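You operate a simulated robot arm through the tools that you are given. There is no shell and no other tool. Be economical: measure what you need, move in short steps, check, and stop when the job is done.

You are at the controls of a simulated robot arm. One attempt, no reset.

Task
Wipe the oil out of tray 1 with the grey rag.
Fine: stop the slat conveyor first; then pull the tray out, push it back when clean, and put the rag on its shelf. What is to be rubbed or washed off counts as gone when no trace of it is left.

It is judged by the outcome, as a careful person would: the job done as asked, and still so three seconds after it is handed in. It fails if anything else is knocked over, pushed out of place, dropped, spilled or broken.

Robot
A 7-joint arm with a two-finger parallel gripper on a trunk, on a base that drives. Base frame: it is fixed to the floor where the robot stands at the start and does not move with it; the origin is under the middle of the robot, x ahead of it, y to its left, z up. Units: mm, rad, N and s.
With the tool pointing down near the work surface it reaches from about 100 to 640 mm from the robot's upright axis, wherever it stands. Its first joint turns from -2.007 to 2.007 rad. Places, roughly: batch knob [200, -900, 1300]; belt lock knob [4100, -500, 800]; belt switch [3600, -1300, 800]; black handwheel [3000, 1400, 1200]; blue rag, grey rag [-750, -2000, 750]; bottle [1250, 500, 1000]; can [1250, 500, 500]; carton [5000, 500, 750]; conveyor speed knob [500, -100, 900]; green conveyor button [600, 100, 900]; left rail knob [300, -400, 1000]; left tray [-300, -1500, 600]; red ball lever [2600, 1800, 800]; red conveyor button [600, 0, 900]; right rail knob [-200, -1100, 1000]; right tray [-500, -1700, 600]. Payload 3.91 kg.
The TCP is the grasp point between the finger pads, 30 mm short of the fingertips. In the tool frame z runs along the fingers and y along their closing line. The gripper opens to 110 mm. The fingers are 20 mm wide and 10 mm thick; the gripper's body (48 by 112 mm) begins 55 mm behind the TCP.
Orientation is that of the tool frame in the base frame, as a unit quaternion [w, x, y, z]. With the fingers straight down and closing along the base's y, the tool's x points along the base's -x, its y along +y and its z along -z.

Tools
- The arm moves only by the tool move_arm. Its argument "steps" is a list that holds one entry, the list of rows, each a list of 7 numbers: the shift along the tool's x, y, z in units of 100 mm (1.0 is 100 mm), then the turn, a rotation vector about the tool's x, y, z in units of 120 degrees (1.0 is 120 degrees), then the finger opening in mm, from 0 to 110. In form: [[[x, y, z, wx, wy, wz, claw], ...]]. A call has 1 to 12 rows; each row is the pose to reach, as a shift and turn from the pose commanded when the call began, along the tool's axes at that moment. A call with a number of a shift or a turn outside -1 to 1 is refused whole. Rows are played at 5 a second. More than 50 mm and 0.15 rad between two rows, or a gripper value outside its range, and nothing of the call is played. A pose out of reach is approached as far as the arm can. The call stops where the force on the tool passes 40 N (or 10 N more than at its start, if that is more) or the arm is blocked; 0.2 s more then pass. The fingers move at their own pace (about 153 mm/s each) and stop on an object; they squeeze with about 33 N. The grip force told is the motor's: it shows also when the fingers shut on nothing. Time passes only in rows, and 0.2 s behind the last, so rows that repeat a pose let the fingers close. It gives the time, the measured TCP pose, the force on the tool (base axes), the opening and the grip force at its end, in the units of the frame above (readings bear some noise), with the torque about the TCP (base axes, N m) and any sound that the robot's microphone picked up, and new pictures: "views" is both (left out), scene, wrist or none.
- Cameras (640 x 400 px; columns grow to the right, rows downward): "scene" is now at [209.2, 140.8, 1383.1]; the picture's right is [-0.70, -0.72, 0.00], its down [-0.28, 0.27, -0.92] and it looks along [0.66, -0.64, -0.39] (base axes); focal length 267 px, centre (320, 200). "wrist" rides on the gripper at [72, 17, -103] in the tool frame; the picture's right is [-0.23, 0.97, 0.00], its down [-0.76, -0.18, -0.62] and it looks along [-0.61, -0.14, 0.78] (tool axes); focal length 222 px, centre (320, 200). There is no depth. A picture from a camera that has moved, and an enlarged one, comes with that camera's place and axes in the base frame and with its lens.
- raise_lower(by): slides the trunk up (or, below 0, down) by that many mm; the arm and the scene camera ride with it, the base frame stays. It gives what a move gives, with no picture.
- steer(legs): drives the robot by 1 to 6 legs, each [ahead, left, turn to the left] in mm, mm and rad, along the robot's own axes; the way and the turn of a leg run together, so that a leg with both is an arc; at most 1500 mm and 3.142 rad a leg. The arm and the cameras ride along, it lands a little off, and it stops where it bumps. It gives what a move gives, and a new picture of the scene camera.
- aim_head(pan, tilt): turns the head with the scene camera to pan (to the left, within 1.396 rad either way) and tilt (down, from -0.506 to 1.204), counted from straight ahead of the robot. It gives what a move gives, and a new picture of the scene camera.
- inspect(camera, box): a new picture of the part [left, top, right, bottom] of that camera's present view, enlarged. No time passes.
- job_done(): hands the job in; it is judged then, once.

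Go step by step. Nothing tells you exact positions but the pictures and the camera data: compare them with the known pose of the tool, close in by small moves and look again before you grip or let go. The budget is 120 turns and 260 pictures, counting those below and the enlarged ones. Unless the task says otherwise, let go and move clear before handing in, and close with one line.

The tools are called after "Call:" as name(argument=value, ...) on one line, values as JSON. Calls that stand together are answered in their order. move_arm: Moves the arm, as the interface text tells. Its arguments: {"type":"object","properties":{"steps":{"type":"array","items":{"type":"array","items":{"type":"array","items":{"type":"number"}}}},"views":{"type":"string","enum":["both","scene","wrist","none"]}},"required":["steps"]} The other tools are called the same way: raise_lower (by) slides the trunk up or down; steer (legs) drives the base; aim_head (pan, tilt) turns the head that bears the scene camera; inspect (camera, box) takes an enlarged picture of a part of a camera's view; job_done () hands the job in.

At the start:

```text
t: 0.0
ee_pos: [554.5, 27.3, 1261.8]
orientation: [0.0, 0.0, 1.0, 0.001]
contact_force: [-0.8, 0.1, 0.1]
wrist_torque: [0.05, -0.02, -0.01]
finger_gap: 110.2
gripper_force: 0.1
trunk travel left (down, up): [-700.0, 290.0]
robot x, y, heading: [-0.0, 3.7, -0.003]
head pan, tilt: [-0.773, 0.403]
```

scene: 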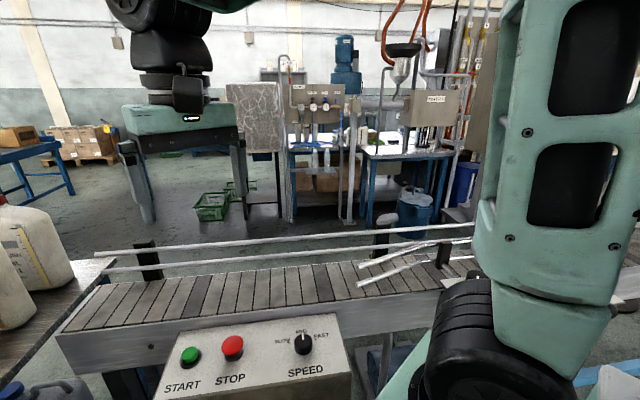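
wrist: 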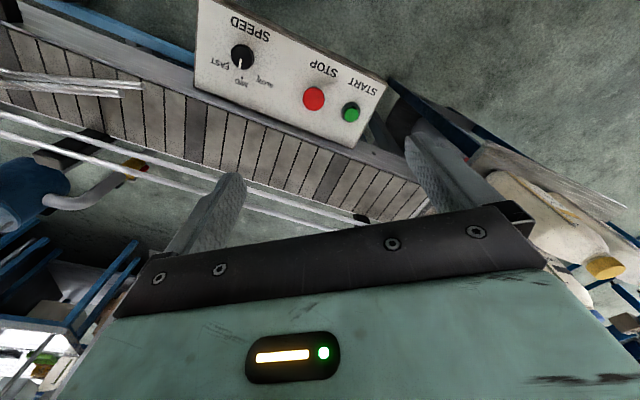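

I see the conveyor's START/STOP panel. From both views I triangulate the red STOP button at about [586, 10, 932]. I'll close the fingers and come down above it.

Call:
move_arm(steps=[[[-0.15, -0.08, 0.3, 0, 0, 0, 0], [-0.315, -0.17, 0.65, 0, 0, 0, 0], [-0.315, -0.17, 1.0, 0, 0, 0, 0], [-0.315, -0.17, 1.0, 0, 0, 0, 0]]], views="none")

Call:
move_arm(steps=[[[0, 0, 0.4, 0, 0, 0, 0], [0, 0, 0.8, 0, 0, 0, 0], [0, 0, 1.0, 0, 0, 0, 0], [0, 0, 1.0, 0, 0, 0, 0]]], views="both")

```text
t: 1.0
ee_pos: [587.4, 8.8, 1160.2]
orientation: [0.0, -0.001, 1.0, 0.0]
contact_force: [-0.2, 0.2, 0.8]
wrist_torque: [-0.03, 0.02, 0.02]
finger_gap: 0.0
gripper_force: 33.2
trunk travel left (down, up): [-700.0, 290.0]
robot x, y, heading: [2.9, 1.9, -0.001]
head pan, tilt: [-0.773, 0.403]
```

```text
t: 2.0
ee_pos: [587.5, 7.9, 1061.7]
orientation: [0.0, 0.0, 1.0, 0.0]
contact_force: [0.4, -0.4, 0.4]
wrist_torque: [0.02, -0.01, 0.02]
finger_gap: 0.2
gripper_force: 32.9
trunk travel left (down, up): [-700.0, 290.0]
robot x, y, heading: [-1.8, 2.0, -0.003]
head pan, tilt: [-0.773, 0.403]
camera scene: at [209.2, 140.8, 1383.1], right [-0.7, -0.72, 0.0], down [-0.28, 0.27, -0.92], along [0.66, -0.64, -0.39], focal length 267 px, centre (320, 200)
camera wrist: at [515.0, 25.3, 1164.2], right [0.23, 0.97, 0.0], down [0.76, -0.18, 0.62], along [0.61, -0.14, -0.78], focal length 222 px, centre (320, 200)
```

scene: 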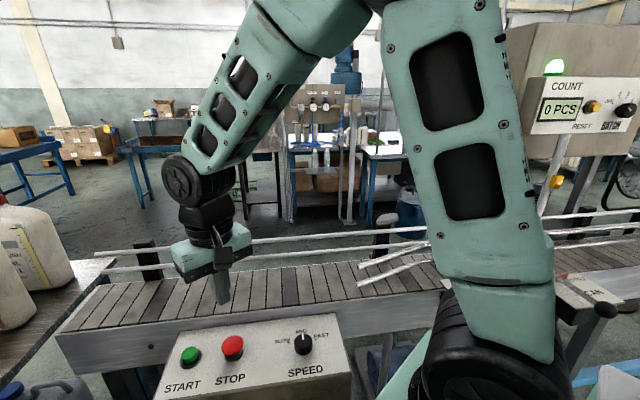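
wrist: 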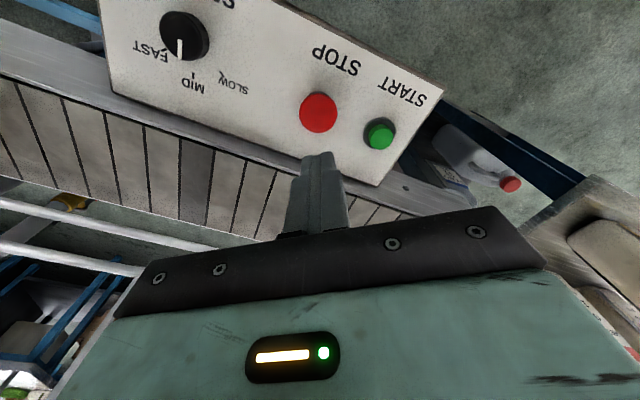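

The button and the tool agree within a few mm. I'm going straight down close to the button.

Call:
move_arm(steps=[[[0.02, 0, 0.4, 0, 0, 0, 0], [0.02, 0, 0.75, 0, 0, 0, 0], [0.02, 0, 0.85, 0, 0, 0, 0]]], views="both")

```text
t: 2.8
ee_pos: [583.7, 8.6, 977.1]
orientation: [0.0, 0.0, 1.0, 0.0]
contact_force: [-0.4, 0.0, -0.1]
wrist_torque: [-0.02, -0.03, 0.01]
finger_gap: 0.0
gripper_force: 33.4
trunk travel left (down, up): [-700.0, 290.0]
robot x, y, heading: [1.1, -1.1, 0.001]
head pan, tilt: [-0.773, 0.403]
camera scene: at [209.0, 140.7, 1383.1], right [-0.7, -0.72, 0.0], down [-0.28, 0.27, -0.92], along [0.66, -0.64, -0.39], focal length 267 px, centre (320, 200)
camera wrist: at [511.8, 25.7, 1079.6], right [0.23, 0.97, 0.0], down [0.76, -0.18, 0.62], along [0.61, -0.14, -0.78], focal length 222 px, centre (320, 200)
```

scene: 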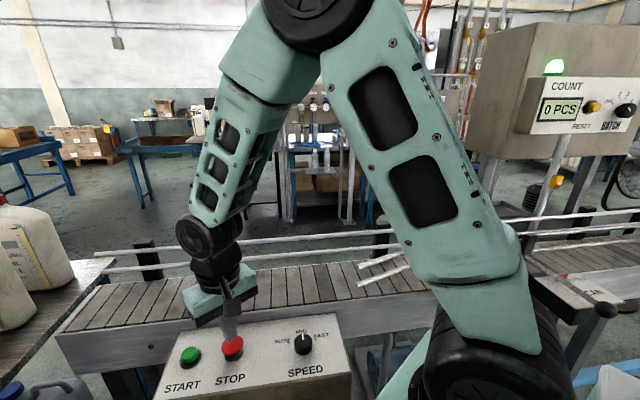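
wrist: 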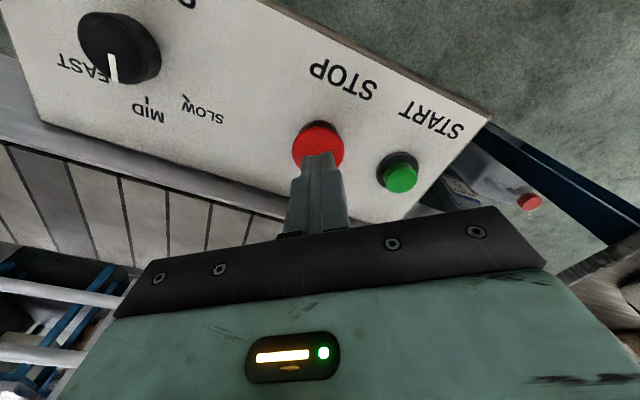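

The tip is about 15 mm above the button and 5 mm too far. I'll correct that and press gently.

Call:
move_arm(steps=[[[0.06, 0, 0.06, 0, 0, 0, 0], [0.06, 0, 0.12, 0, 0, 0, 0], [0.06, 0, 0.18, 0, 0, 0, 0], [0.06, 0, 0.22, 0, 0, 0, 0]]], views="both")

```text
t: 3.8
ee_pos: [580.3, 9.3, 953.4]
orientation: [-0.001, 0.001, 1.0, -0.001]
contact_force: [-0.5, -0.2, 0.7]
wrist_torque: [0.03, 0.0, -0.02]
finger_gap: 0.0
gripper_force: 33.4
trunk travel left (down, up): [-700.0, 290.0]
robot x, y, heading: [0.4, -2.3, 0.001]
head pan, tilt: [-0.773, 0.403]
camera scene: at [209.2, 140.8, 1383.1], right [-0.7, -0.72, 0.0], down [-0.28, 0.27, -0.92], along [0.66, -0.64, -0.39], focal length 267 px, centre (320, 200)
camera wrist: at [507.1, 26.5, 1057.1], right [0.23, 0.97, 0.0], down [0.76, -0.18, 0.62], along [0.61, -0.14, -0.78], focal length 222 px, centre (320, 200)
```

scene: 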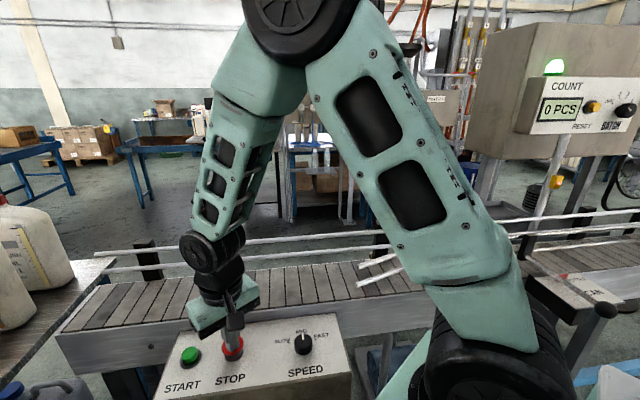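
wrist: 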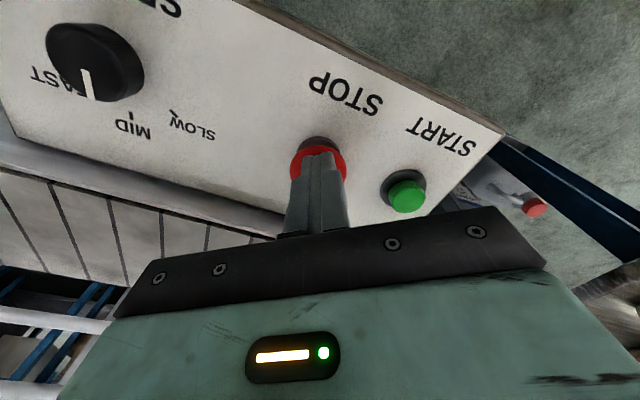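

It looks centred over the button with no force yet. I'll keep pressing downward in small steps.

Call:
move_arm(steps=[[[0, 0, 0.04, 0, 0, 0, 0], [0, 0, 0.08, 0, 0, 0, 0], [0, 0, 0.12, 0, 0, 0, 0], [0, 0, 0.16, 0, 0, 0, 0], [0, 0, 0.2, 0, 0, 0, 0], [0, 0, 0.24, 0, 0, 0, 0]]], views="both")

```text
t: 4.8
ee_pos: [578.5, 9.4, 943.1]
orientation: [0.003, 0.0, 1.0, 0.001]
contact_force: [-11.0, -2.1, 35.5]
wrist_torque: [-0.16, -0.04, 0.01]
finger_gap: 0.0
gripper_force: 32.6
trunk travel left (down, up): [-700.0, 290.0]
robot x, y, heading: [-3.7, 1.7, -0.0]
head pan, tilt: [-0.773, 0.403]
heard: click
stopped in row 4: the force on the tool passed its limit at 44 N (the readings are from after the stop); the commanded pose is now the measured one
camera scene: at [207.4, 140.5, 1383.8], right [-0.7, -0.72, 0.0], down [-0.28, 0.27, -0.92], along [0.66, -0.64, -0.39], focal length 267 px, centre (320, 200)
camera wrist: at [506.0, 26.0, 1046.7], right [0.23, 0.97, 0.0], down [0.76, -0.18, 0.63], along [0.61, -0.14, -0.78], focal length 222 px, centre (320, 200)
```

scene: 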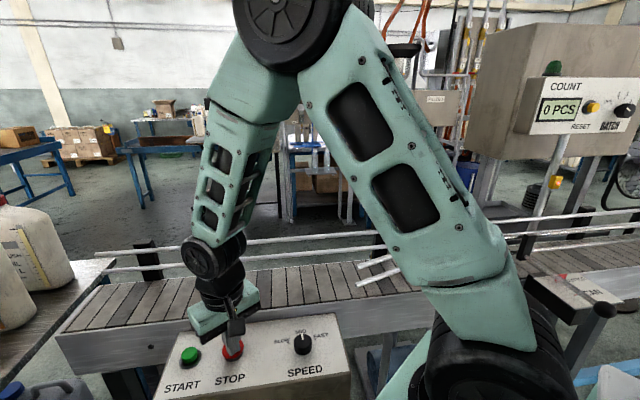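
wrist: 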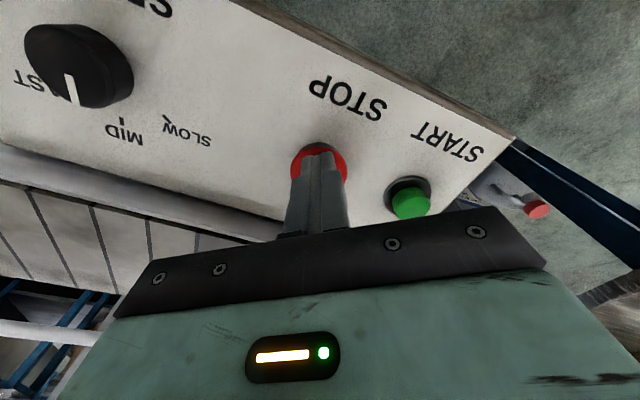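

A click came, and the green lamp on the counter cabinet has gone out, so the conveyor is stopped. I'll lift off.

Call:
move_arm(steps=[[[0, 0, -0.4, 0, 0, 0, 0], [0, 0, -0.8, 0, 0, 0, 0], [0, 0, -1.0, 0, 0, 0, 0]]], views="none")

Call:
move_arm(steps=[[[0.3, 0, -0.4, 0, 0, 0, 0], [0.6, 0, -0.8, 0, 0, 0, 0], [0.9, 0, -1.0, 0, 0, 0, 0]]], views="none")

Call:
aim_head(pan=-1.39, tilt=0.4)

```text
t: 5.6
ee_pos: [581.7, 10.0, 1041.7]
orientation: [0.002, 0.0, 1.0, 0.0]
contact_force: [0.7, -0.6, -0.8]
wrist_torque: [0.01, 0.0, -0.02]
finger_gap: 0.1
gripper_force: 32.9
trunk travel left (down, up): [-700.0, 290.0]
robot x, y, heading: [2.3, 1.4, -0.002]
head pan, tilt: [-0.773, 0.403]
```

```text
t: 6.4
ee_pos: [489.3, 10.2, 1141.7]
orientation: [0.0, 0.0, 1.0, -0.002]
contact_force: [-0.2, -1.2, 0.0]
wrist_torque: [-0.03, 0.03, 0.0]
finger_gap: 0.0
gripper_force: 33.1
trunk travel left (down, up): [-700.0, 290.0]
robot x, y, heading: [-1.7, 0.1, -0.004]
head pan, tilt: [-0.773, 0.403]
```

```text
t: 7.4
ee_pos: [489.5, 9.0, 1141.8]
orientation: [0.001, 0.0, 1.0, 0.0]
contact_force: [-0.1, 0.8, -0.3]
wrist_torque: [0.01, 0.01, -0.01]
finger_gap: 0.0
gripper_force: 32.9
trunk travel left (down, up): [-700.0, 290.0]
robot x, y, heading: [-1.4, -0.2, 0.0]
head pan, tilt: [-1.389, 0.4]
camera scene: at [159.7, 114.3, 1383.4], right [-0.98, -0.18, 0.0], down [-0.07, 0.38, -0.92], along [0.17, -0.91, -0.39], focal length 267 px, centre (320, 200)
```

scene: 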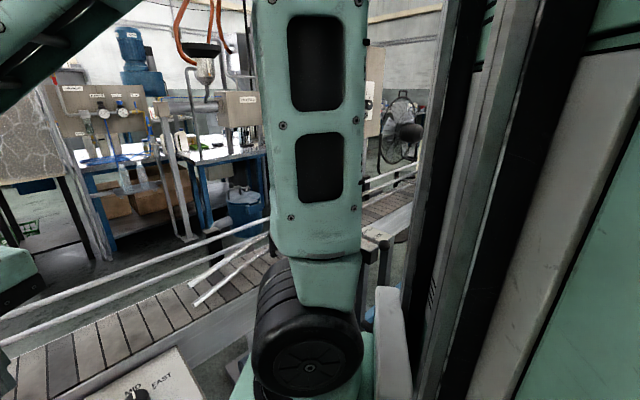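

The conveyor is stopped. Next I'll turn right in place to look along it for the trays and rags.

Call:
steer(legs=[[0, 0, -0.8]])

Call:
aim_head(pan=-0.9, tilt=0.4)

Call:
aim_head(pan=-0.2, tilt=0.5)

```text
t: 9.9
ee_pos: [343.9, -346.2, 1142.1]
orientation: [0.002, 0.394, 0.919, 0.0]
contact_force: [0.8, 0.0, -0.9]
wrist_torque: [-0.01, 0.0, 0.01]
finger_gap: 0.0
gripper_force: 33.3
trunk travel left (down, up): [-700.0, 290.0]
robot x, y, heading: [0.9, 0.6, -0.81]
head pan, tilt: [-1.389, 0.4]
camera scene: at [192.8, -35.6, 1383.4], right [-0.81, 0.59, 0.0], down [0.23, 0.32, -0.92], along [-0.54, -0.75, -0.39], focal length 267 px, centre (320, 200)
```

scene: 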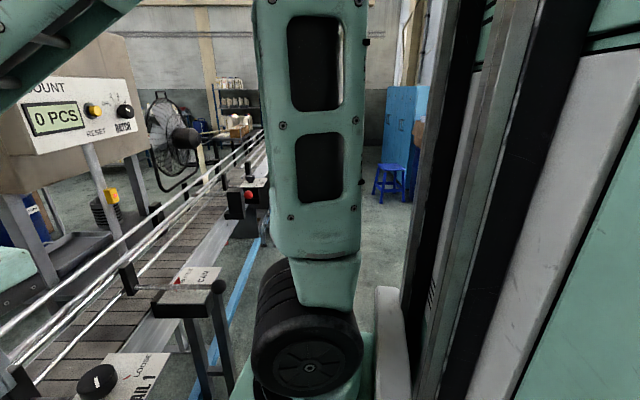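

```text
t: 10.8
ee_pos: [345.2, -345.6, 1142.9]
orientation: [0.002, 0.393, 0.92, -0.001]
contact_force: [0.5, -0.1, -0.6]
wrist_torque: [0.01, -0.01, 0.01]
finger_gap: 0.0
gripper_force: 33.2
trunk travel left (down, up): [-700.0, 290.0]
robot x, y, heading: [3.3, -1.5, -0.81]
head pan, tilt: [-0.901, 0.4]
camera scene: at [234.4, -52.2, 1383.4], right [-0.99, 0.14, 0.0], down [0.05, 0.39, -0.92], along [-0.13, -0.91, -0.39], focal length 267 px, centre (320, 200)
```

scene: 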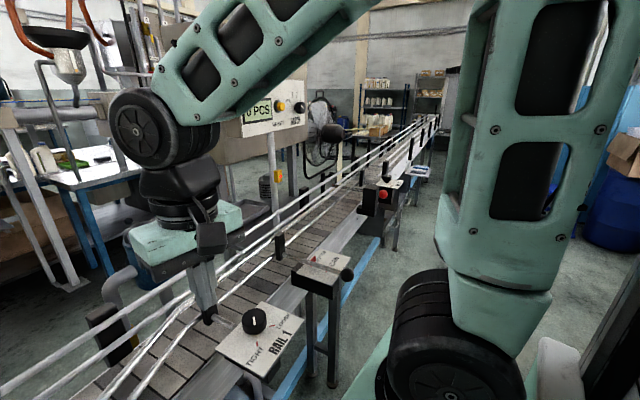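

```text
t: 11.9
ee_pos: [345.4, -347.1, 1142.6]
orientation: [0.001, 0.393, 0.919, -0.001]
contact_force: [-0.1, 0.1, 0.1]
wrist_torque: [0.04, 0.0, 0.01]
finger_gap: 0.0
gripper_force: 32.8
trunk travel left (down, up): [-700.0, 290.0]
robot x, y, heading: [-1.6, 2.5, -0.806]
head pan, tilt: [-0.201, 0.499]
camera scene: at [295.6, -37.5, 1374.3], right [-0.85, -0.53, 0.0], down [-0.25, 0.41, -0.88], along [0.47, -0.74, -0.48], focal length 267 px, centre (320, 200)
```

scene: 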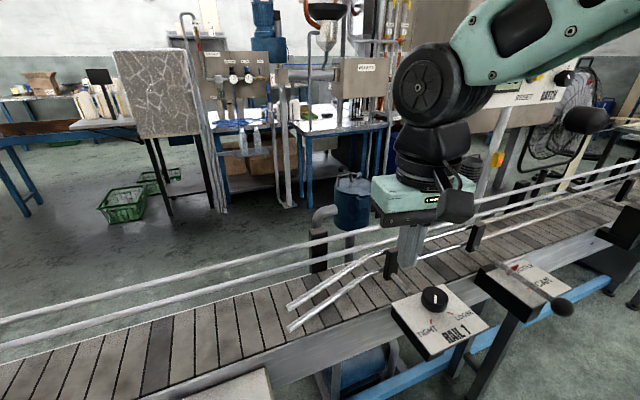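

The conveyor runs off along about (-0.55, -0.84), and the trays should be on my side of it further down. I'll tuck the arm, back off, and strafe right while facing the conveyor.

Call:
move_arm(steps=[[[0.4, 0, -0.2, 0, 0, 0, 0], [0.8, 0, -0.4, 0, 0, 0, 0], [1.0, 0, -0.6, 0, 0, 0, 0]]], views="none")

Call:
steer(legs=[[-250, 0, 0.23], [0, -900, 0]])

Call:
aim_head(pan=-0.9, tilt=0.5)

```text
t: 12.7
ee_pos: [300.5, -290.0, 1175.1]
orientation: [0.002, 0.394, 0.919, -0.001]
contact_force: [1.1, 0.3, -0.5]
wrist_torque: [-0.01, 0.02, -0.01]
finger_gap: 0.1
gripper_force: 32.8
out of reach, approached as far as the arm can: row 2, 3
trunk travel left (down, up): [-700.0, 290.0]
robot x, y, heading: [-0.4, 5.3, -0.809]
head pan, tilt: [-0.201, 0.499]
```

```text
t: 18.7
ee_pos: [-311.7, -784.4, 1174.4]
orientation: [0.002, 0.284, 0.959, 0.0]
contact_force: [-0.2, -0.4, -0.6]
wrist_torque: [0.02, 0.03, 0.0]
finger_gap: 0.2
gripper_force: 33.5
trunk travel left (down, up): [-700.0, 290.0]
robot x, y, heading: [-670.4, -568.1, -0.578]
head pan, tilt: [-0.201, 0.499]
camera scene: at [-373.7, -539.9, 1374.3], right [-0.7, -0.71, 0.0], down [-0.34, 0.34, -0.88], along [0.63, -0.62, -0.48], focal length 267 px, centre (320, 200)
```

scene: 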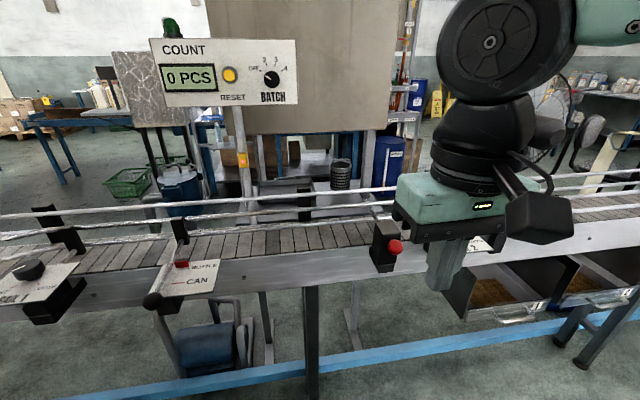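

```text
t: 19.8
ee_pos: [-311.0, -783.6, 1175.3]
orientation: [0.002, 0.285, 0.959, -0.001]
contact_force: [0.3, 0.1, -0.8]
wrist_torque: [-0.01, 0.0, 0.02]
finger_gap: 0.0
gripper_force: 32.5
trunk travel left (down, up): [-700.0, 290.0]
robot x, y, heading: [-668.4, -569.1, -0.575]
head pan, tilt: [-0.901, 0.499]
camera scene: at [-430.0, -566.6, 1374.3], right [-1.0, -0.09, 0.0], down [-0.05, 0.48, -0.88], along [0.08, -0.87, -0.48], focal length 267 px, centre (320, 200)
```

scene: 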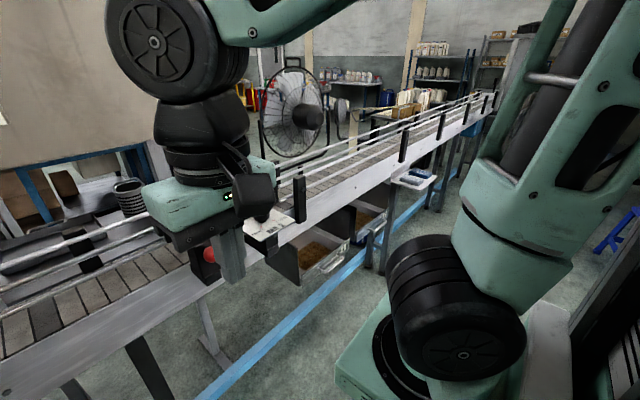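

Both trays are visible under the belt ahead, with a small shelf holding the rags beyond them. I'll strafe further right and read the labels.

Call:
steer(legs=[[0, -600, 0]])

Call:
aim_head(pan=-0.35, tilt=0.75)

```text
t: 23.2
ee_pos: [-639.1, -1284.2, 1174.2]
orientation: [0.003, 0.289, 0.957, -0.001]
contact_force: [-0.2, 0.4, -0.3]
wrist_torque: [0.02, 0.01, 0.0]
finger_gap: 0.3
gripper_force: 32.8
trunk travel left (down, up): [-700.0, 290.0]
robot x, y, heading: [-996.8, -1068.0, -0.585]
head pan, tilt: [-0.901, 0.499]
camera scene: at [-756.2, -1066.0, 1374.3], right [-1.0, -0.09, 0.0], down [-0.04, 0.48, -0.88], along [0.08, -0.87, -0.48], focal length 267 px, centre (320, 200)
```

scene: 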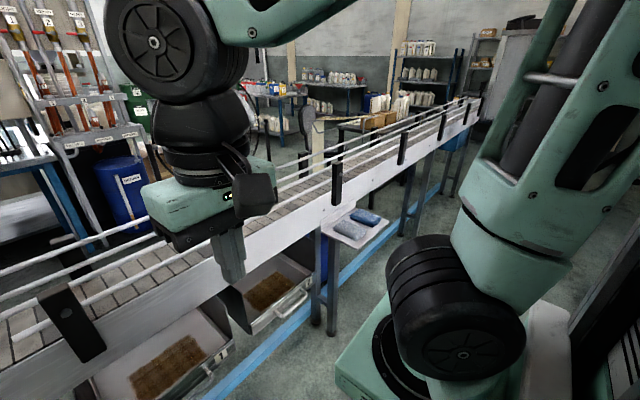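

```text
t: 24.1
ee_pos: [-640.5, -1284.3, 1174.7]
orientation: [0.001, 0.288, 0.958, 0.0]
contact_force: [0.0, 0.4, -0.7]
wrist_torque: [0.05, -0.01, -0.01]
finger_gap: 0.0
gripper_force: 33.6
trunk travel left (down, up): [-700.0, 290.0]
robot x, y, heading: [-995.1, -1070.3, -0.583]
head pan, tilt: [-0.351, 0.75]
camera scene: at [-714.9, -1042.0, 1352.4], right [-0.81, -0.59, 0.0], down [-0.4, 0.55, -0.73], along [0.43, -0.59, -0.68], focal length 267 px, centre (320, 200)
```

scene: 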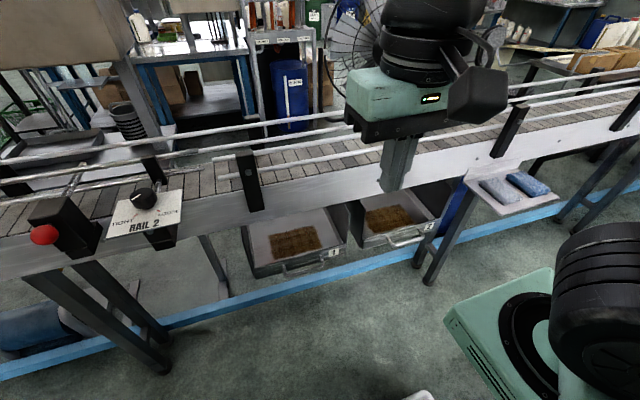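

Call:
inspect(camera="scene", box=[220, 140, 580, 300])

Call:
inspect(camera="scene", box=[230, 180, 370, 290])

```text
1.78 times, centred on (400, 220) of scene
camera zoom: at [-714.9, -1042.0, 1352.4], right [-0.81, -0.59, 0.0], down [-0.4, 0.55, -0.73], along [0.43, -0.59, -0.68], focal length 474 px, centre (178, 164)
```

zoom: 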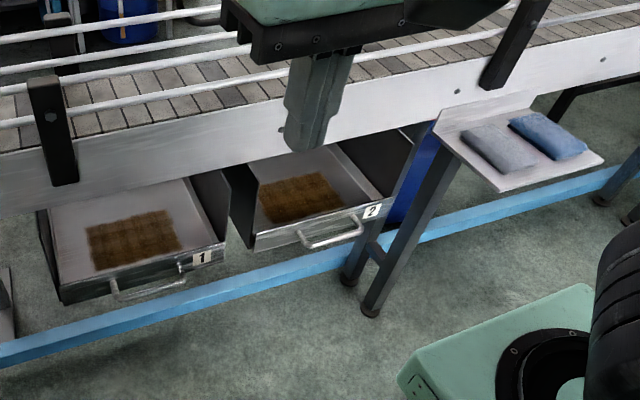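

```text
3.64 times, centred on (300, 235) of scene
camera zoom: at [-714.9, -1042.0, 1352.4], right [-0.81, -0.59, 0.0], down [-0.4, 0.55, -0.73], along [0.43, -0.59, -0.68], focal length 969 px, centre (393, 73)
```

zoom: 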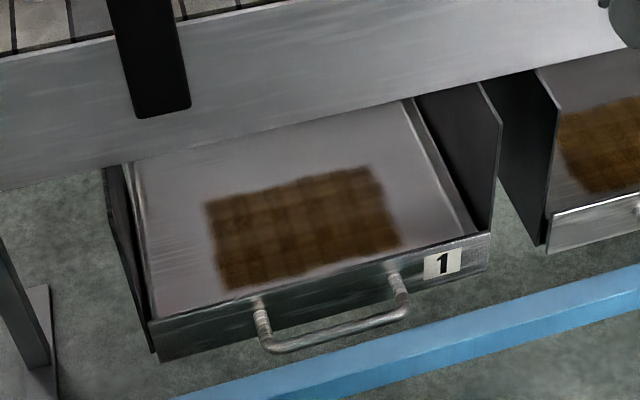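

Tray 1 is the left one, with its label on the front at right. I triangulate its handle at about [-397, -1394, 605]. I'll line up with it, lower the trunk and look closer.

Call:
steer(legs=[[0, 59, 0]])

Call:
raise_lower(by=-380)

Call:
aim_head(pan=-0.1, tilt=0.7)

Call:
inspect(camera="wrist", box=[0, 0, 640, 400])

```text
t: 25.1
ee_pos: [-608.3, -1235.9, 1174.7]
orientation: [0.001, 0.287, 0.958, 0.0]
contact_force: [0.8, 0.4, -0.6]
wrist_torque: [0.01, -0.01, 0.0]
finger_gap: 0.0
gripper_force: 32.4
trunk travel left (down, up): [-700.0, 290.0]
robot x, y, heading: [-965.3, -1016.3, -0.578]
head pan, tilt: [-0.351, 0.75]
camera scene: at [-682.1, -992.3, 1352.3], right [-0.8, -0.59, 0.0], down [-0.41, 0.55, -0.73], along [0.43, -0.59, -0.68], focal length 267 px, centre (320, 200)
```

scene: 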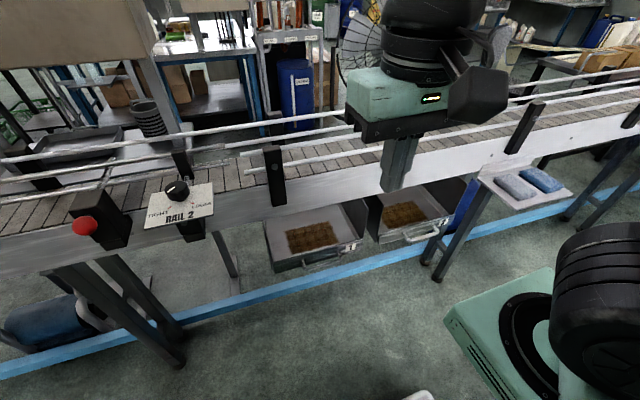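

```text
t: 28.8
ee_pos: [-606.0, -1234.8, 795.2]
orientation: [0.001, 0.287, 0.958, -0.001]
contact_force: [0.6, 0.5, -0.4]
wrist_torque: [-0.01, 0.01, -0.01]
finger_gap: 0.0
gripper_force: 33.2
trunk travel left (down, up): [-320.0, 670.0]
robot x, y, heading: [-963.3, -1020.0, -0.578]
head pan, tilt: [-0.351, 0.75]
```

```text
t: 29.6
ee_pos: [-607.0, -1234.7, 795.5]
orientation: [0.001, 0.288, 0.958, 0.0]
contact_force: [0.7, -0.2, 0.3]
wrist_torque: [-0.01, 0.04, 0.03]
finger_gap: 0.0
gripper_force: 33.3
trunk travel left (down, up): [-320.0, 670.0]
robot x, y, heading: [-961.8, -1017.4, -0.583]
head pan, tilt: [-0.099, 0.7]
camera scene: at [-665.5, -979.3, 976.6], right [-0.63, -0.78, 0.0], down [-0.5, 0.41, -0.76], along [0.59, -0.48, -0.64], focal length 267 px, centre (320, 200)
```

scene: 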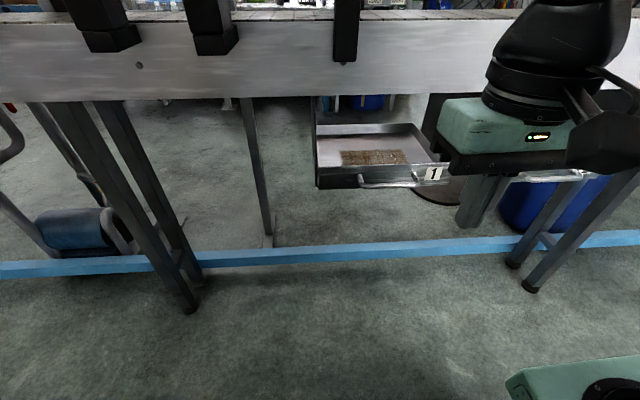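

```text
1.00 times, centred on (320, 200) of wrist (not enlarged: the box is as wide or as high as the picture)
camera zoom: at [-658.2, -1180.6, 898.1], right [0.73, 0.69, 0.0], down [0.54, -0.57, 0.63], along [0.43, -0.45, -0.78], focal length 222 px, centre (320, 200)
```

zoom: 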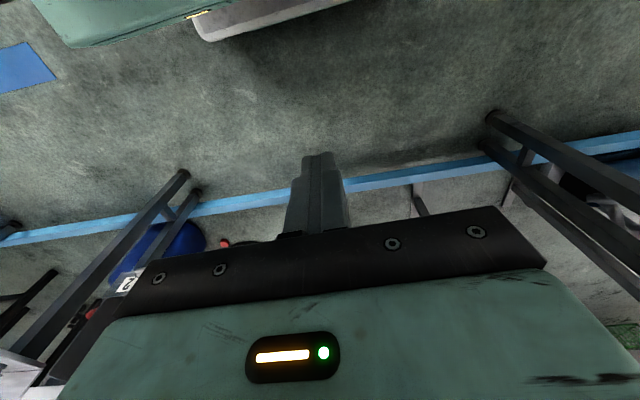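

Call:
inspect(camera="scene", box=[290, 90, 470, 210])

```text
3.33 times, centred on (380, 150) of scene
camera zoom: at [-665.5, -979.3, 976.6], right [-0.63, -0.78, 0.0], down [-0.5, 0.41, -0.76], along [0.59, -0.48, -0.64], focal length 889 px, centre (120, 367)
```

zoom: 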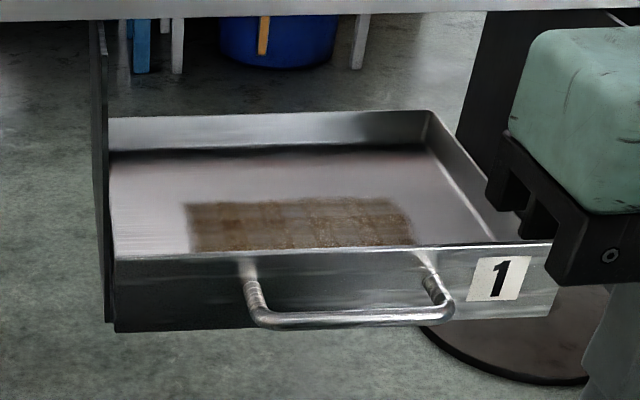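

Handle bar: about [-410, -1376, 637]. The tray front's top edge is at z≈672 and the conveyor skirt is about 85 mm further in, with its bottom at z≈797. I'll turn the tool so the fingers close along the pull direction, then drive up 110 mm.

Call:
move_arm(steps=[[[0, 0, 0, 0, 0, -0.068, 40], [0, 0, 0, 0, 0, -0.136, 40], [0, 0, 0, 0, 0, -0.204, 40], [0, 0, 0, 0, 0, -0.272, 40], [0, 0, 0, 0, 0, -0.34, 40], [0, 0, 0, 0, 0, -0.408, 40], [0, 0, 0, 0, 0, -0.476, 40], [0, 0, 0, 0, 0, -0.544, 40], [0, 0, 0, 0, 0, -0.612, 40], [0, 0, 0, 0, 0, -0.68, 40], [0, 0, 0, 0, 0, -0.748, 40]]], views="none")

Call:
steer(legs=[[110, 0, 0]])

Call:
inspect(camera="wrist", box=[0, 0, 640, 400])

```text
t: 32.0
ee_pos: [-605.9, -1233.7, 794.9]
orientation: [0.001, -0.474, 0.881, -0.002]
contact_force: [-0.3, 0.4, -0.7]
wrist_torque: [-0.01, -0.01, -0.01]
finger_gap: 40.2
gripper_force: 0.0
trunk travel left (down, up): [-320.0, 670.0]
robot x, y, heading: [-963.5, -1018.5, -0.585]
head pan, tilt: [-0.099, 0.7]
```

```text
t: 33.2
ee_pos: [-514.6, -1296.8, 795.5]
orientation: [0.0, -0.47, 0.882, -0.002]
contact_force: [-0.1, -0.7, -0.5]
wrist_torque: [0.02, -0.02, -0.03]
finger_gap: 40.0
gripper_force: 0.1
trunk travel left (down, up): [-320.0, 670.0]
robot x, y, heading: [-871.6, -1082.2, -0.582]
head pan, tilt: [-0.099, 0.7]
camera scene: at [-572.1, -1041.5, 976.6], right [-0.63, -0.77, 0.0], down [-0.5, 0.41, -0.76], along [0.59, -0.48, -0.64], focal length 267 px, centre (320, 200)
```

scene: 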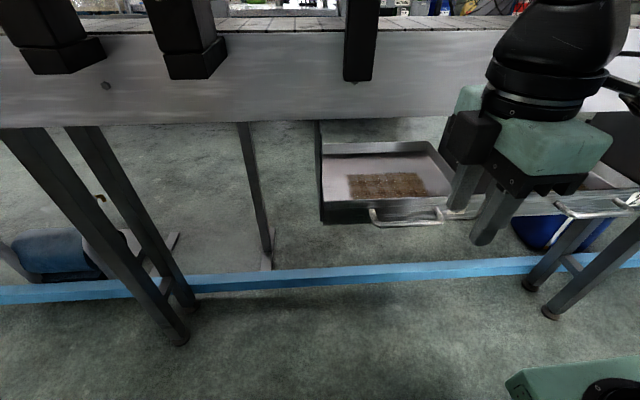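

```text
1.00 times, centred on (320, 200) of wrist (not enlarged: the box is as wide or as high as the picture)
camera zoom: at [-568.3, -1347.5, 898.5], right [-0.68, 0.73, 0.0], down [0.57, 0.54, 0.62], along [0.46, 0.42, -0.78], focal length 222 px, centre (320, 200)
```

zoom: 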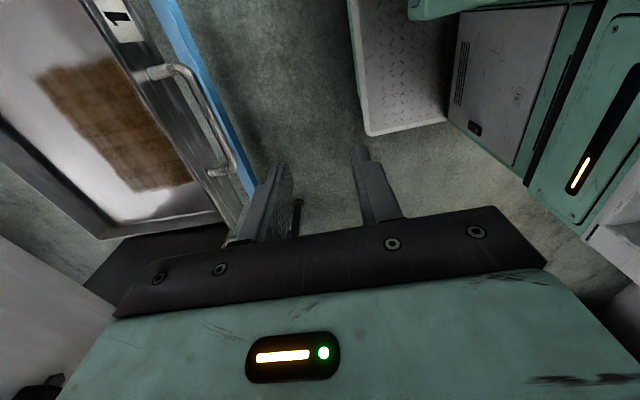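

The wrist view confirms the bar at F≈413 along my forward axis, agreeing with the first estimate. I'll lower to just above the tray rim and move forward over the handle.

Call:
move_arm(steps=[[[0, 0, 0.4, 0, 0, 0, 40], [0, 0, 0.65, 0, 0, 0, 40], [0.05, -0.4, 0.65, 0, 0, 0, 40], [0.1, -0.8, 0.65, 0, 0, 0, 40], [0.1, -1.0, 0.65, 0, 0, 0, 36]]], views="none")

Call:
move_arm(steps=[[[0, -0.29, 0, 0, 0, 0, 32], [0, -0.29, 0, 0, 0, 0, 32]]], views="both")

```text
t: 34.4
ee_pos: [-437.0, -1360.7, 731.3]
orientation: [0.001, -0.471, 0.882, -0.002]
contact_force: [-0.2, 0.5, -0.8]
wrist_torque: [-0.02, 0.0, 0.0]
finger_gap: 36.2
gripper_force: 0.1
trunk travel left (down, up): [-320.0, 670.0]
robot x, y, heading: [-870.8, -1081.2, -0.586]
head pan, tilt: [-0.099, 0.7]
```

```text
t: 35.0
ee_pos: [-411.3, -1377.8, 730.9]
orientation: [0.001, -0.472, 0.882, -0.002]
contact_force: [0.2, -0.5, 0.5]
wrist_torque: [0.0, -0.02, -0.01]
finger_gap: 31.9
gripper_force: 0.2
trunk travel left (down, up): [-320.0, 670.0]
robot x, y, heading: [-870.7, -1081.0, -0.586]
head pan, tilt: [-0.099, 0.7]
camera scene: at [-572.1, -1041.5, 976.6], right [-0.63, -0.77, 0.0], down [-0.5, 0.41, -0.76], along [0.59, -0.48, -0.64], focal length 267 px, centre (320, 200)
camera wrist: at [-466.3, -1427.9, 833.9], right [-0.68, 0.73, 0.0], down [0.57, 0.54, 0.62], along [0.46, 0.42, -0.78], focal length 222 px, centre (320, 200)
```

scene: 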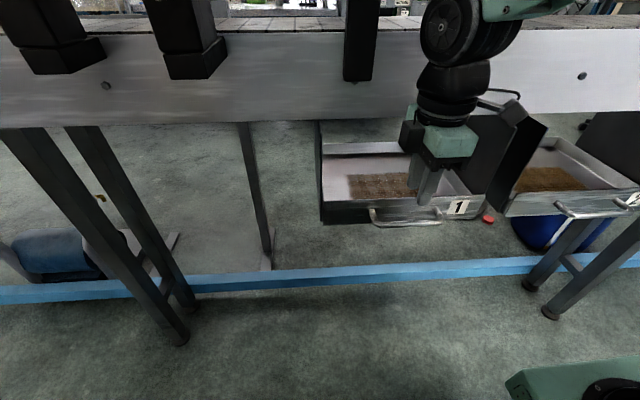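
wrist: 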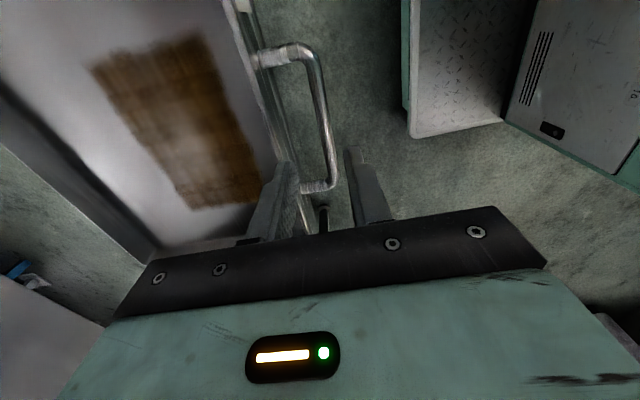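

The bar is about 7 mm nearer to me than the finger centre, and there is room between bar and face for the inner finger. I'll shift and descend over the bar.

Call:
move_arm(steps=[[[0, 0.07, 0.1, 0, 0, 0, 34], [0, 0.07, 0.4, 0, 0, 0, 34], [0, 0.07, 0.6, 0, 0, 0, 34]]], views="wrist")

```text
t: 35.8
ee_pos: [-419.7, -1373.1, 670.8]
orientation: [0.002, -0.471, 0.882, -0.002]
contact_force: [-0.6, -0.4, 0.8]
wrist_torque: [0.02, 0.0, -0.01]
finger_gap: 33.9
gripper_force: 0.0
trunk travel left (down, up): [-320.0, 670.0]
robot x, y, heading: [-868.0, -1078.7, -0.589]
head pan, tilt: [-0.099, 0.7]
camera wrist: at [-473.5, -1424.0, 773.6], right [-0.68, 0.73, 0.0], down [0.57, 0.54, 0.62], along [0.46, 0.43, -0.78], focal length 222 px, centre (320, 200)
```

wrist: 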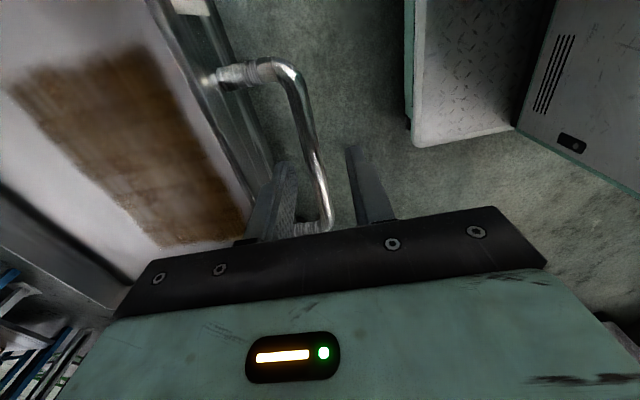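

The bar lies between the fingers. I'll go down the rest of the way and close.

Call:
move_arm(steps=[[[0, 0, 0.15, 0, 0, 0, 34], [0, 0, 0.3, 0, 0, 0, 34], [0, 0, 0.3, 0, 0, 0, 0], [0, 0, 0.3, 0, 0, 0, 0], [0, 0, 0.3, 0, 0, 0, 0]]], views="wrist")

```text
t: 37.0
ee_pos: [-417.3, -1372.1, 641.4]
orientation: [0.001, -0.471, 0.882, -0.002]
contact_force: [0.8, 2.4, 6.8]
wrist_torque: [0.12, -0.08, -0.95]
finger_gap: 11.8
gripper_force: 45.5
trunk travel left (down, up): [-320.0, 670.0]
robot x, y, heading: [-865.4, -1080.0, -0.584]
head pan, tilt: [-0.099, 0.7]
camera wrist: at [-472.6, -1423.0, 744.5], right [-0.68, 0.73, 0.0], down [0.57, 0.53, 0.62], along [0.46, 0.42, -0.78], focal length 222 px, centre (320, 200)
```

wrist: 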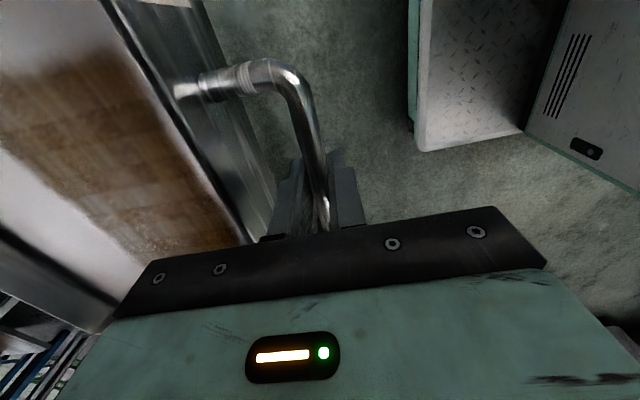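

The handle is gripped with an 11.8 mm gap. I'll pull the tray straight out by 100 mm.

Call:
move_arm(steps=[[[0, 0.1, 0, 0, 0, 0, 0], [0, 0.25, 0, 0, 0, 0, 0], [0, 0.4, 0, 0, 0, 0, 0], [0, 0.55, 0, 0, 0, 0, 0], [0, 0.7, 0, 0, 0, 0, 0], [0, 0.85, 0, 0, 0, 0, 0], [0, 1.0, 0, 0, 0, 0, 0]]], views="both")

```text
t: 38.6
ee_pos: [-495.0, -1318.9, 641.2]
orientation: [-0.003, -0.47, 0.883, 0.001]
contact_force: [3.1, 4.0, -21.4]
wrist_torque: [-0.01, 0.01, -0.9]
finger_gap: 11.8
gripper_force: 44.9
out of reach, approached as far as the arm can: row 7
trunk travel left (down, up): [-320.0, 670.0]
robot x, y, heading: [-868.5, -1079.9, -0.592]
head pan, tilt: [-0.099, 0.7]
camera scene: at [-571.9, -1041.9, 975.7], right [-0.63, -0.77, 0.0], down [-0.5, 0.41, -0.76], along [0.59, -0.48, -0.64], focal length 267 px, centre (320, 200)
camera wrist: at [-547.5, -1369.4, 745.0], right [-0.68, 0.73, 0.0], down [0.58, 0.53, 0.62], along [0.45, 0.42, -0.79], focal length 222 px, centre (320, 200)
```

scene: 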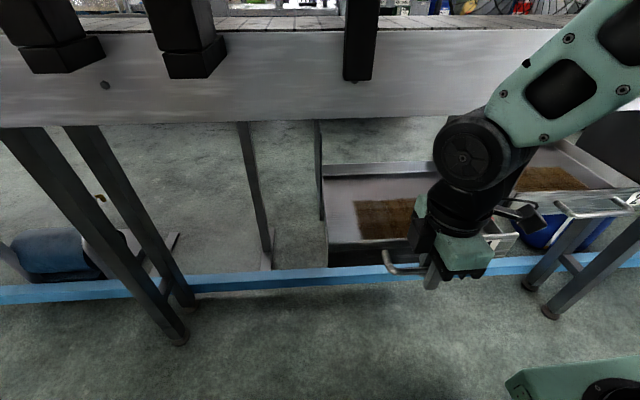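
wrist: 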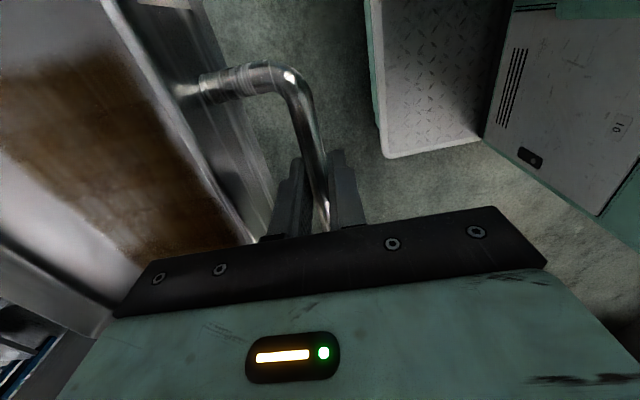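

The tray slid out about 95 mm and the arm is at its inner limit. I'll back the base off 80 mm to bring it further.

Call:
steer(legs=[[-80, 0, 0]])

```text
t: 39.6
ee_pos: [-558.1, -1273.4, 642.1]
orientation: [0.001, -0.47, 0.883, -0.001]
contact_force: [4.7, 3.5, -37.2]
wrist_torque: [0.25, -0.18, -0.92]
finger_gap: 11.8
gripper_force: 45.1
trunk travel left (down, up): [-320.0, 670.0]
robot x, y, heading: [-934.9, -1037.0, -0.593]
head pan, tilt: [-0.099, 0.7]
camera scene: at [-639.0, -997.2, 976.3], right [-0.63, -0.77, 0.0], down [-0.5, 0.41, -0.76], along [0.59, -0.48, -0.64], focal length 267 px, centre (320, 200)
```

scene: 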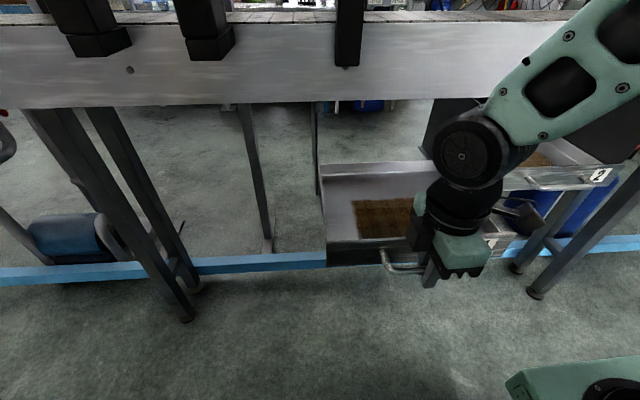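

The tray is out about 170 mm and the oil patch looks clear of the skirt. I'll release the handle and lift.

Call:
move_arm(steps=[[[0, 0, 0, 0, 0, 0, 32], [0, 0, 0, 0, 0, 0, 32], [0, 0, -0.3, 0, 0, 0, 32], [0, 0, -0.7, 0, 0, 0, 32], [0, 0, -1.0, 0, 0, 0, 32]]], views="both")

```text
t: 40.8
ee_pos: [-560.1, -1274.1, 745.1]
orientation: [0.0, -0.47, 0.883, -0.001]
contact_force: [-0.7, -0.2, -0.1]
wrist_torque: [-0.01, 0.01, 0.01]
finger_gap: 31.9
gripper_force: 0.1
trunk travel left (down, up): [-320.0, 670.0]
robot x, y, heading: [-936.8, -1033.4, -0.587]
head pan, tilt: [-0.099, 0.7]
camera scene: at [-639.6, -996.9, 976.5], right [-0.63, -0.77, 0.0], down [-0.5, 0.41, -0.76], along [0.59, -0.48, -0.64], focal length 267 px, centre (320, 200)
camera wrist: at [-614.4, -1323.9, 848.1], right [-0.68, 0.73, 0.0], down [0.57, 0.53, 0.62], along [0.46, 0.42, -0.78], focal length 222 px, centre (320, 200)
```

scene: 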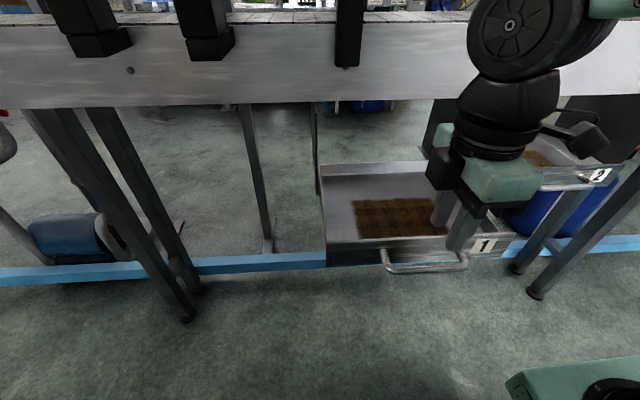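
wrist: 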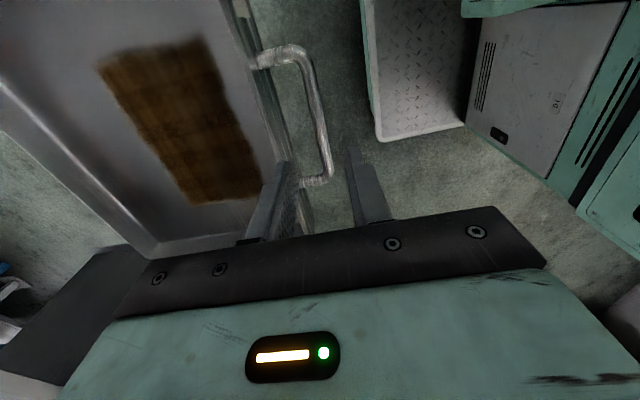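

The tray is open with the patch exposed. Next I fetch the grey rag: raise a bit and strafe right to the rag shelf.

Call:
raise_lower(by=200)

Call:
steer(legs=[[0, -700, 0]])

Call:
inspect(camera="wrist", box=[0, 0, 640, 400])

```text
t: 43.0
ee_pos: [-559.9, -1273.2, 944.4]
orientation: [0.0, -0.47, 0.883, -0.001]
contact_force: [0.5, 0.1, -0.1]
wrist_torque: [-0.03, -0.01, 0.0]
finger_gap: 32.0
gripper_force: 0.2
trunk travel left (down, up): [-520.0, 470.0]
robot x, y, heading: [-943.2, -1034.4, -0.583]
head pan, tilt: [-0.099, 0.7]
```

```text
t: 46.9
ee_pos: [-950.0, -1864.2, 944.6]
orientation: [0.0, -0.472, 0.882, -0.001]
contact_force: [0.1, -0.3, -1.1]
wrist_torque: [0.03, 0.01, 0.01]
finger_gap: 32.2
gripper_force: 0.0
trunk travel left (down, up): [-520.0, 470.0]
robot x, y, heading: [-1328.4, -1627.3, -0.582]
head pan, tilt: [-0.099, 0.7]
camera scene: at [-1031.2, -1588.2, 1176.6], right [-0.63, -0.78, 0.0], down [-0.5, 0.41, -0.76], along [0.59, -0.48, -0.64], focal length 267 px, centre (320, 200)
```

scene: 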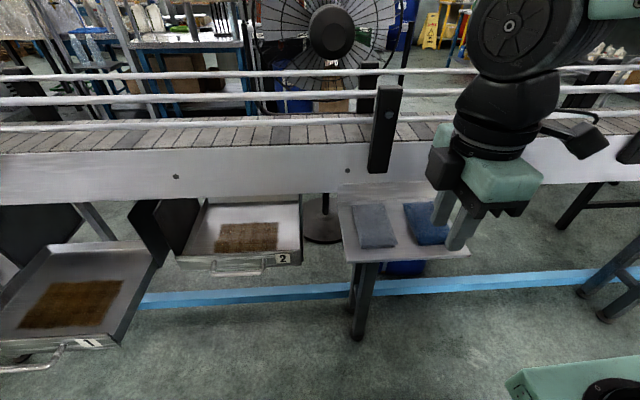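

```text
1.00 times, centred on (320, 200) of wrist (not enlarged: the box is as wide or as high as the picture)
camera zoom: at [-1004.2, -1915.1, 1047.8], right [-0.69, 0.73, 0.0], down [0.57, 0.54, 0.62], along [0.45, 0.43, -0.78], focal length 222 px, centre (320, 200)
```

zoom: 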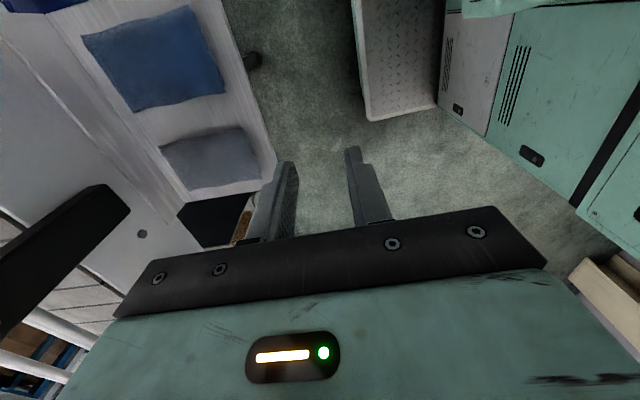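

Both cameras agree on the grey rag at about [-796, -1922, 775]. A closer look will give me its size and thickness.

Call:
inspect(camera="scene", box=[330, 170, 480, 270])

Call:
inspect(camera="wrist", box=[60, 0, 300, 220])

```text
4.00 times, centred on (405, 220) of scene
camera zoom: at [-1031.2, -1588.2, 1176.6], right [-0.63, -0.78, 0.0], down [-0.5, 0.41, -0.76], along [0.59, -0.48, -0.64], focal length 1066 px, centre (-20, 120)
```

zoom: 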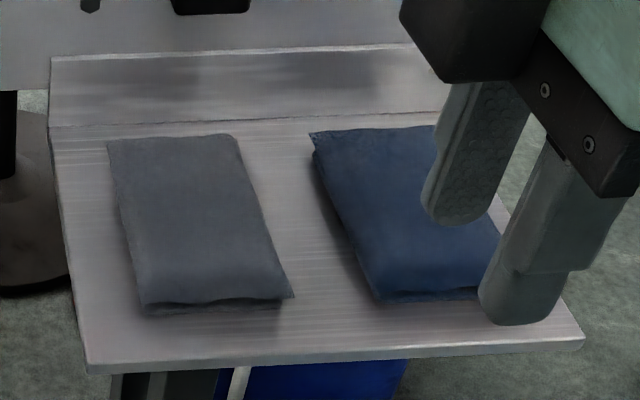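

```text
1.82 times, centred on (180, 110) of wrist
camera zoom: at [-1004.2, -1915.1, 1047.8], right [-0.69, 0.73, 0.0], down [0.57, 0.54, 0.62], along [0.45, 0.43, -0.78], focal length 404 px, centre (574, 364)
```

zoom: 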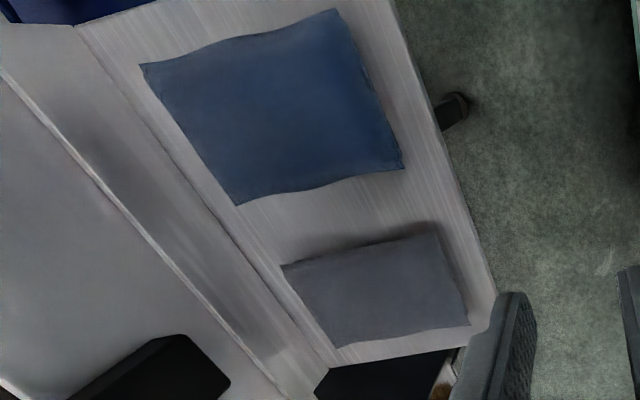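

The grey rag is about 122 × 73 mm with its long side along my forward axis. I'll turn the tool back so the fingers close across its width, open up, and drive to it.

Call:
move_arm(steps=[[[0, 0, 0, 0, 0, 0.068, 95], [0, 0, 0, 0, 0, 0.136, 95], [0, 0, 0, 0, 0, 0.204, 95], [0, 0, 0, 0, 0, 0.272, 95], [0, 0, 0, 0, 0, 0.34, 95], [0, 0, 0, 0, 0, 0.408, 95], [0, 0, 0, 0, 0, 0.476, 95], [0, 0, 0, 0, 0, 0.544, 95], [0, 0, 0, 0, 0, 0.612, 95], [0, 0, 0, 0, 0, 0.68, 95], [0, 0, 0, 0, 0, 0.748, 95]]], views="none")

Call:
steer(legs=[[100, 40, 0]])

```text
t: 49.3
ee_pos: [-950.9, -1863.3, 945.1]
orientation: [0.001, 0.288, 0.958, 0.0]
contact_force: [-0.1, 0.0, -0.1]
wrist_torque: [0.0, 0.01, 0.0]
finger_gap: 94.7
gripper_force: 0.0
trunk travel left (down, up): [-520.0, 470.0]
robot x, y, heading: [-1330.4, -1626.4, -0.586]
head pan, tilt: [-0.099, 0.7]
```

```text
t: 50.5
ee_pos: [-846.3, -1884.7, 945.1]
orientation: [0.001, 0.286, 0.958, 0.0]
contact_force: [0.2, -0.3, -1.0]
wrist_torque: [-0.01, 0.02, 0.02]
finger_gap: 95.2
gripper_force: 0.0
trunk travel left (down, up): [-520.0, 470.0]
robot x, y, heading: [-1225.9, -1649.1, -0.578]
head pan, tilt: [-0.099, 0.7]
camera scene: at [-927.3, -1608.4, 1176.6], right [-0.63, -0.78, 0.0], down [-0.5, 0.4, -0.76], along [0.6, -0.48, -0.64], focal length 267 px, centre (320, 200)
```

scene: 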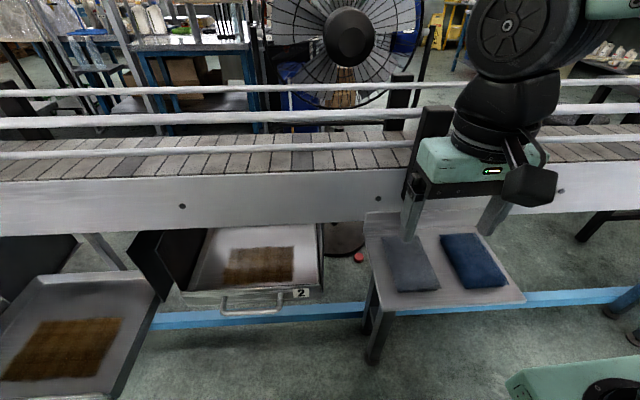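

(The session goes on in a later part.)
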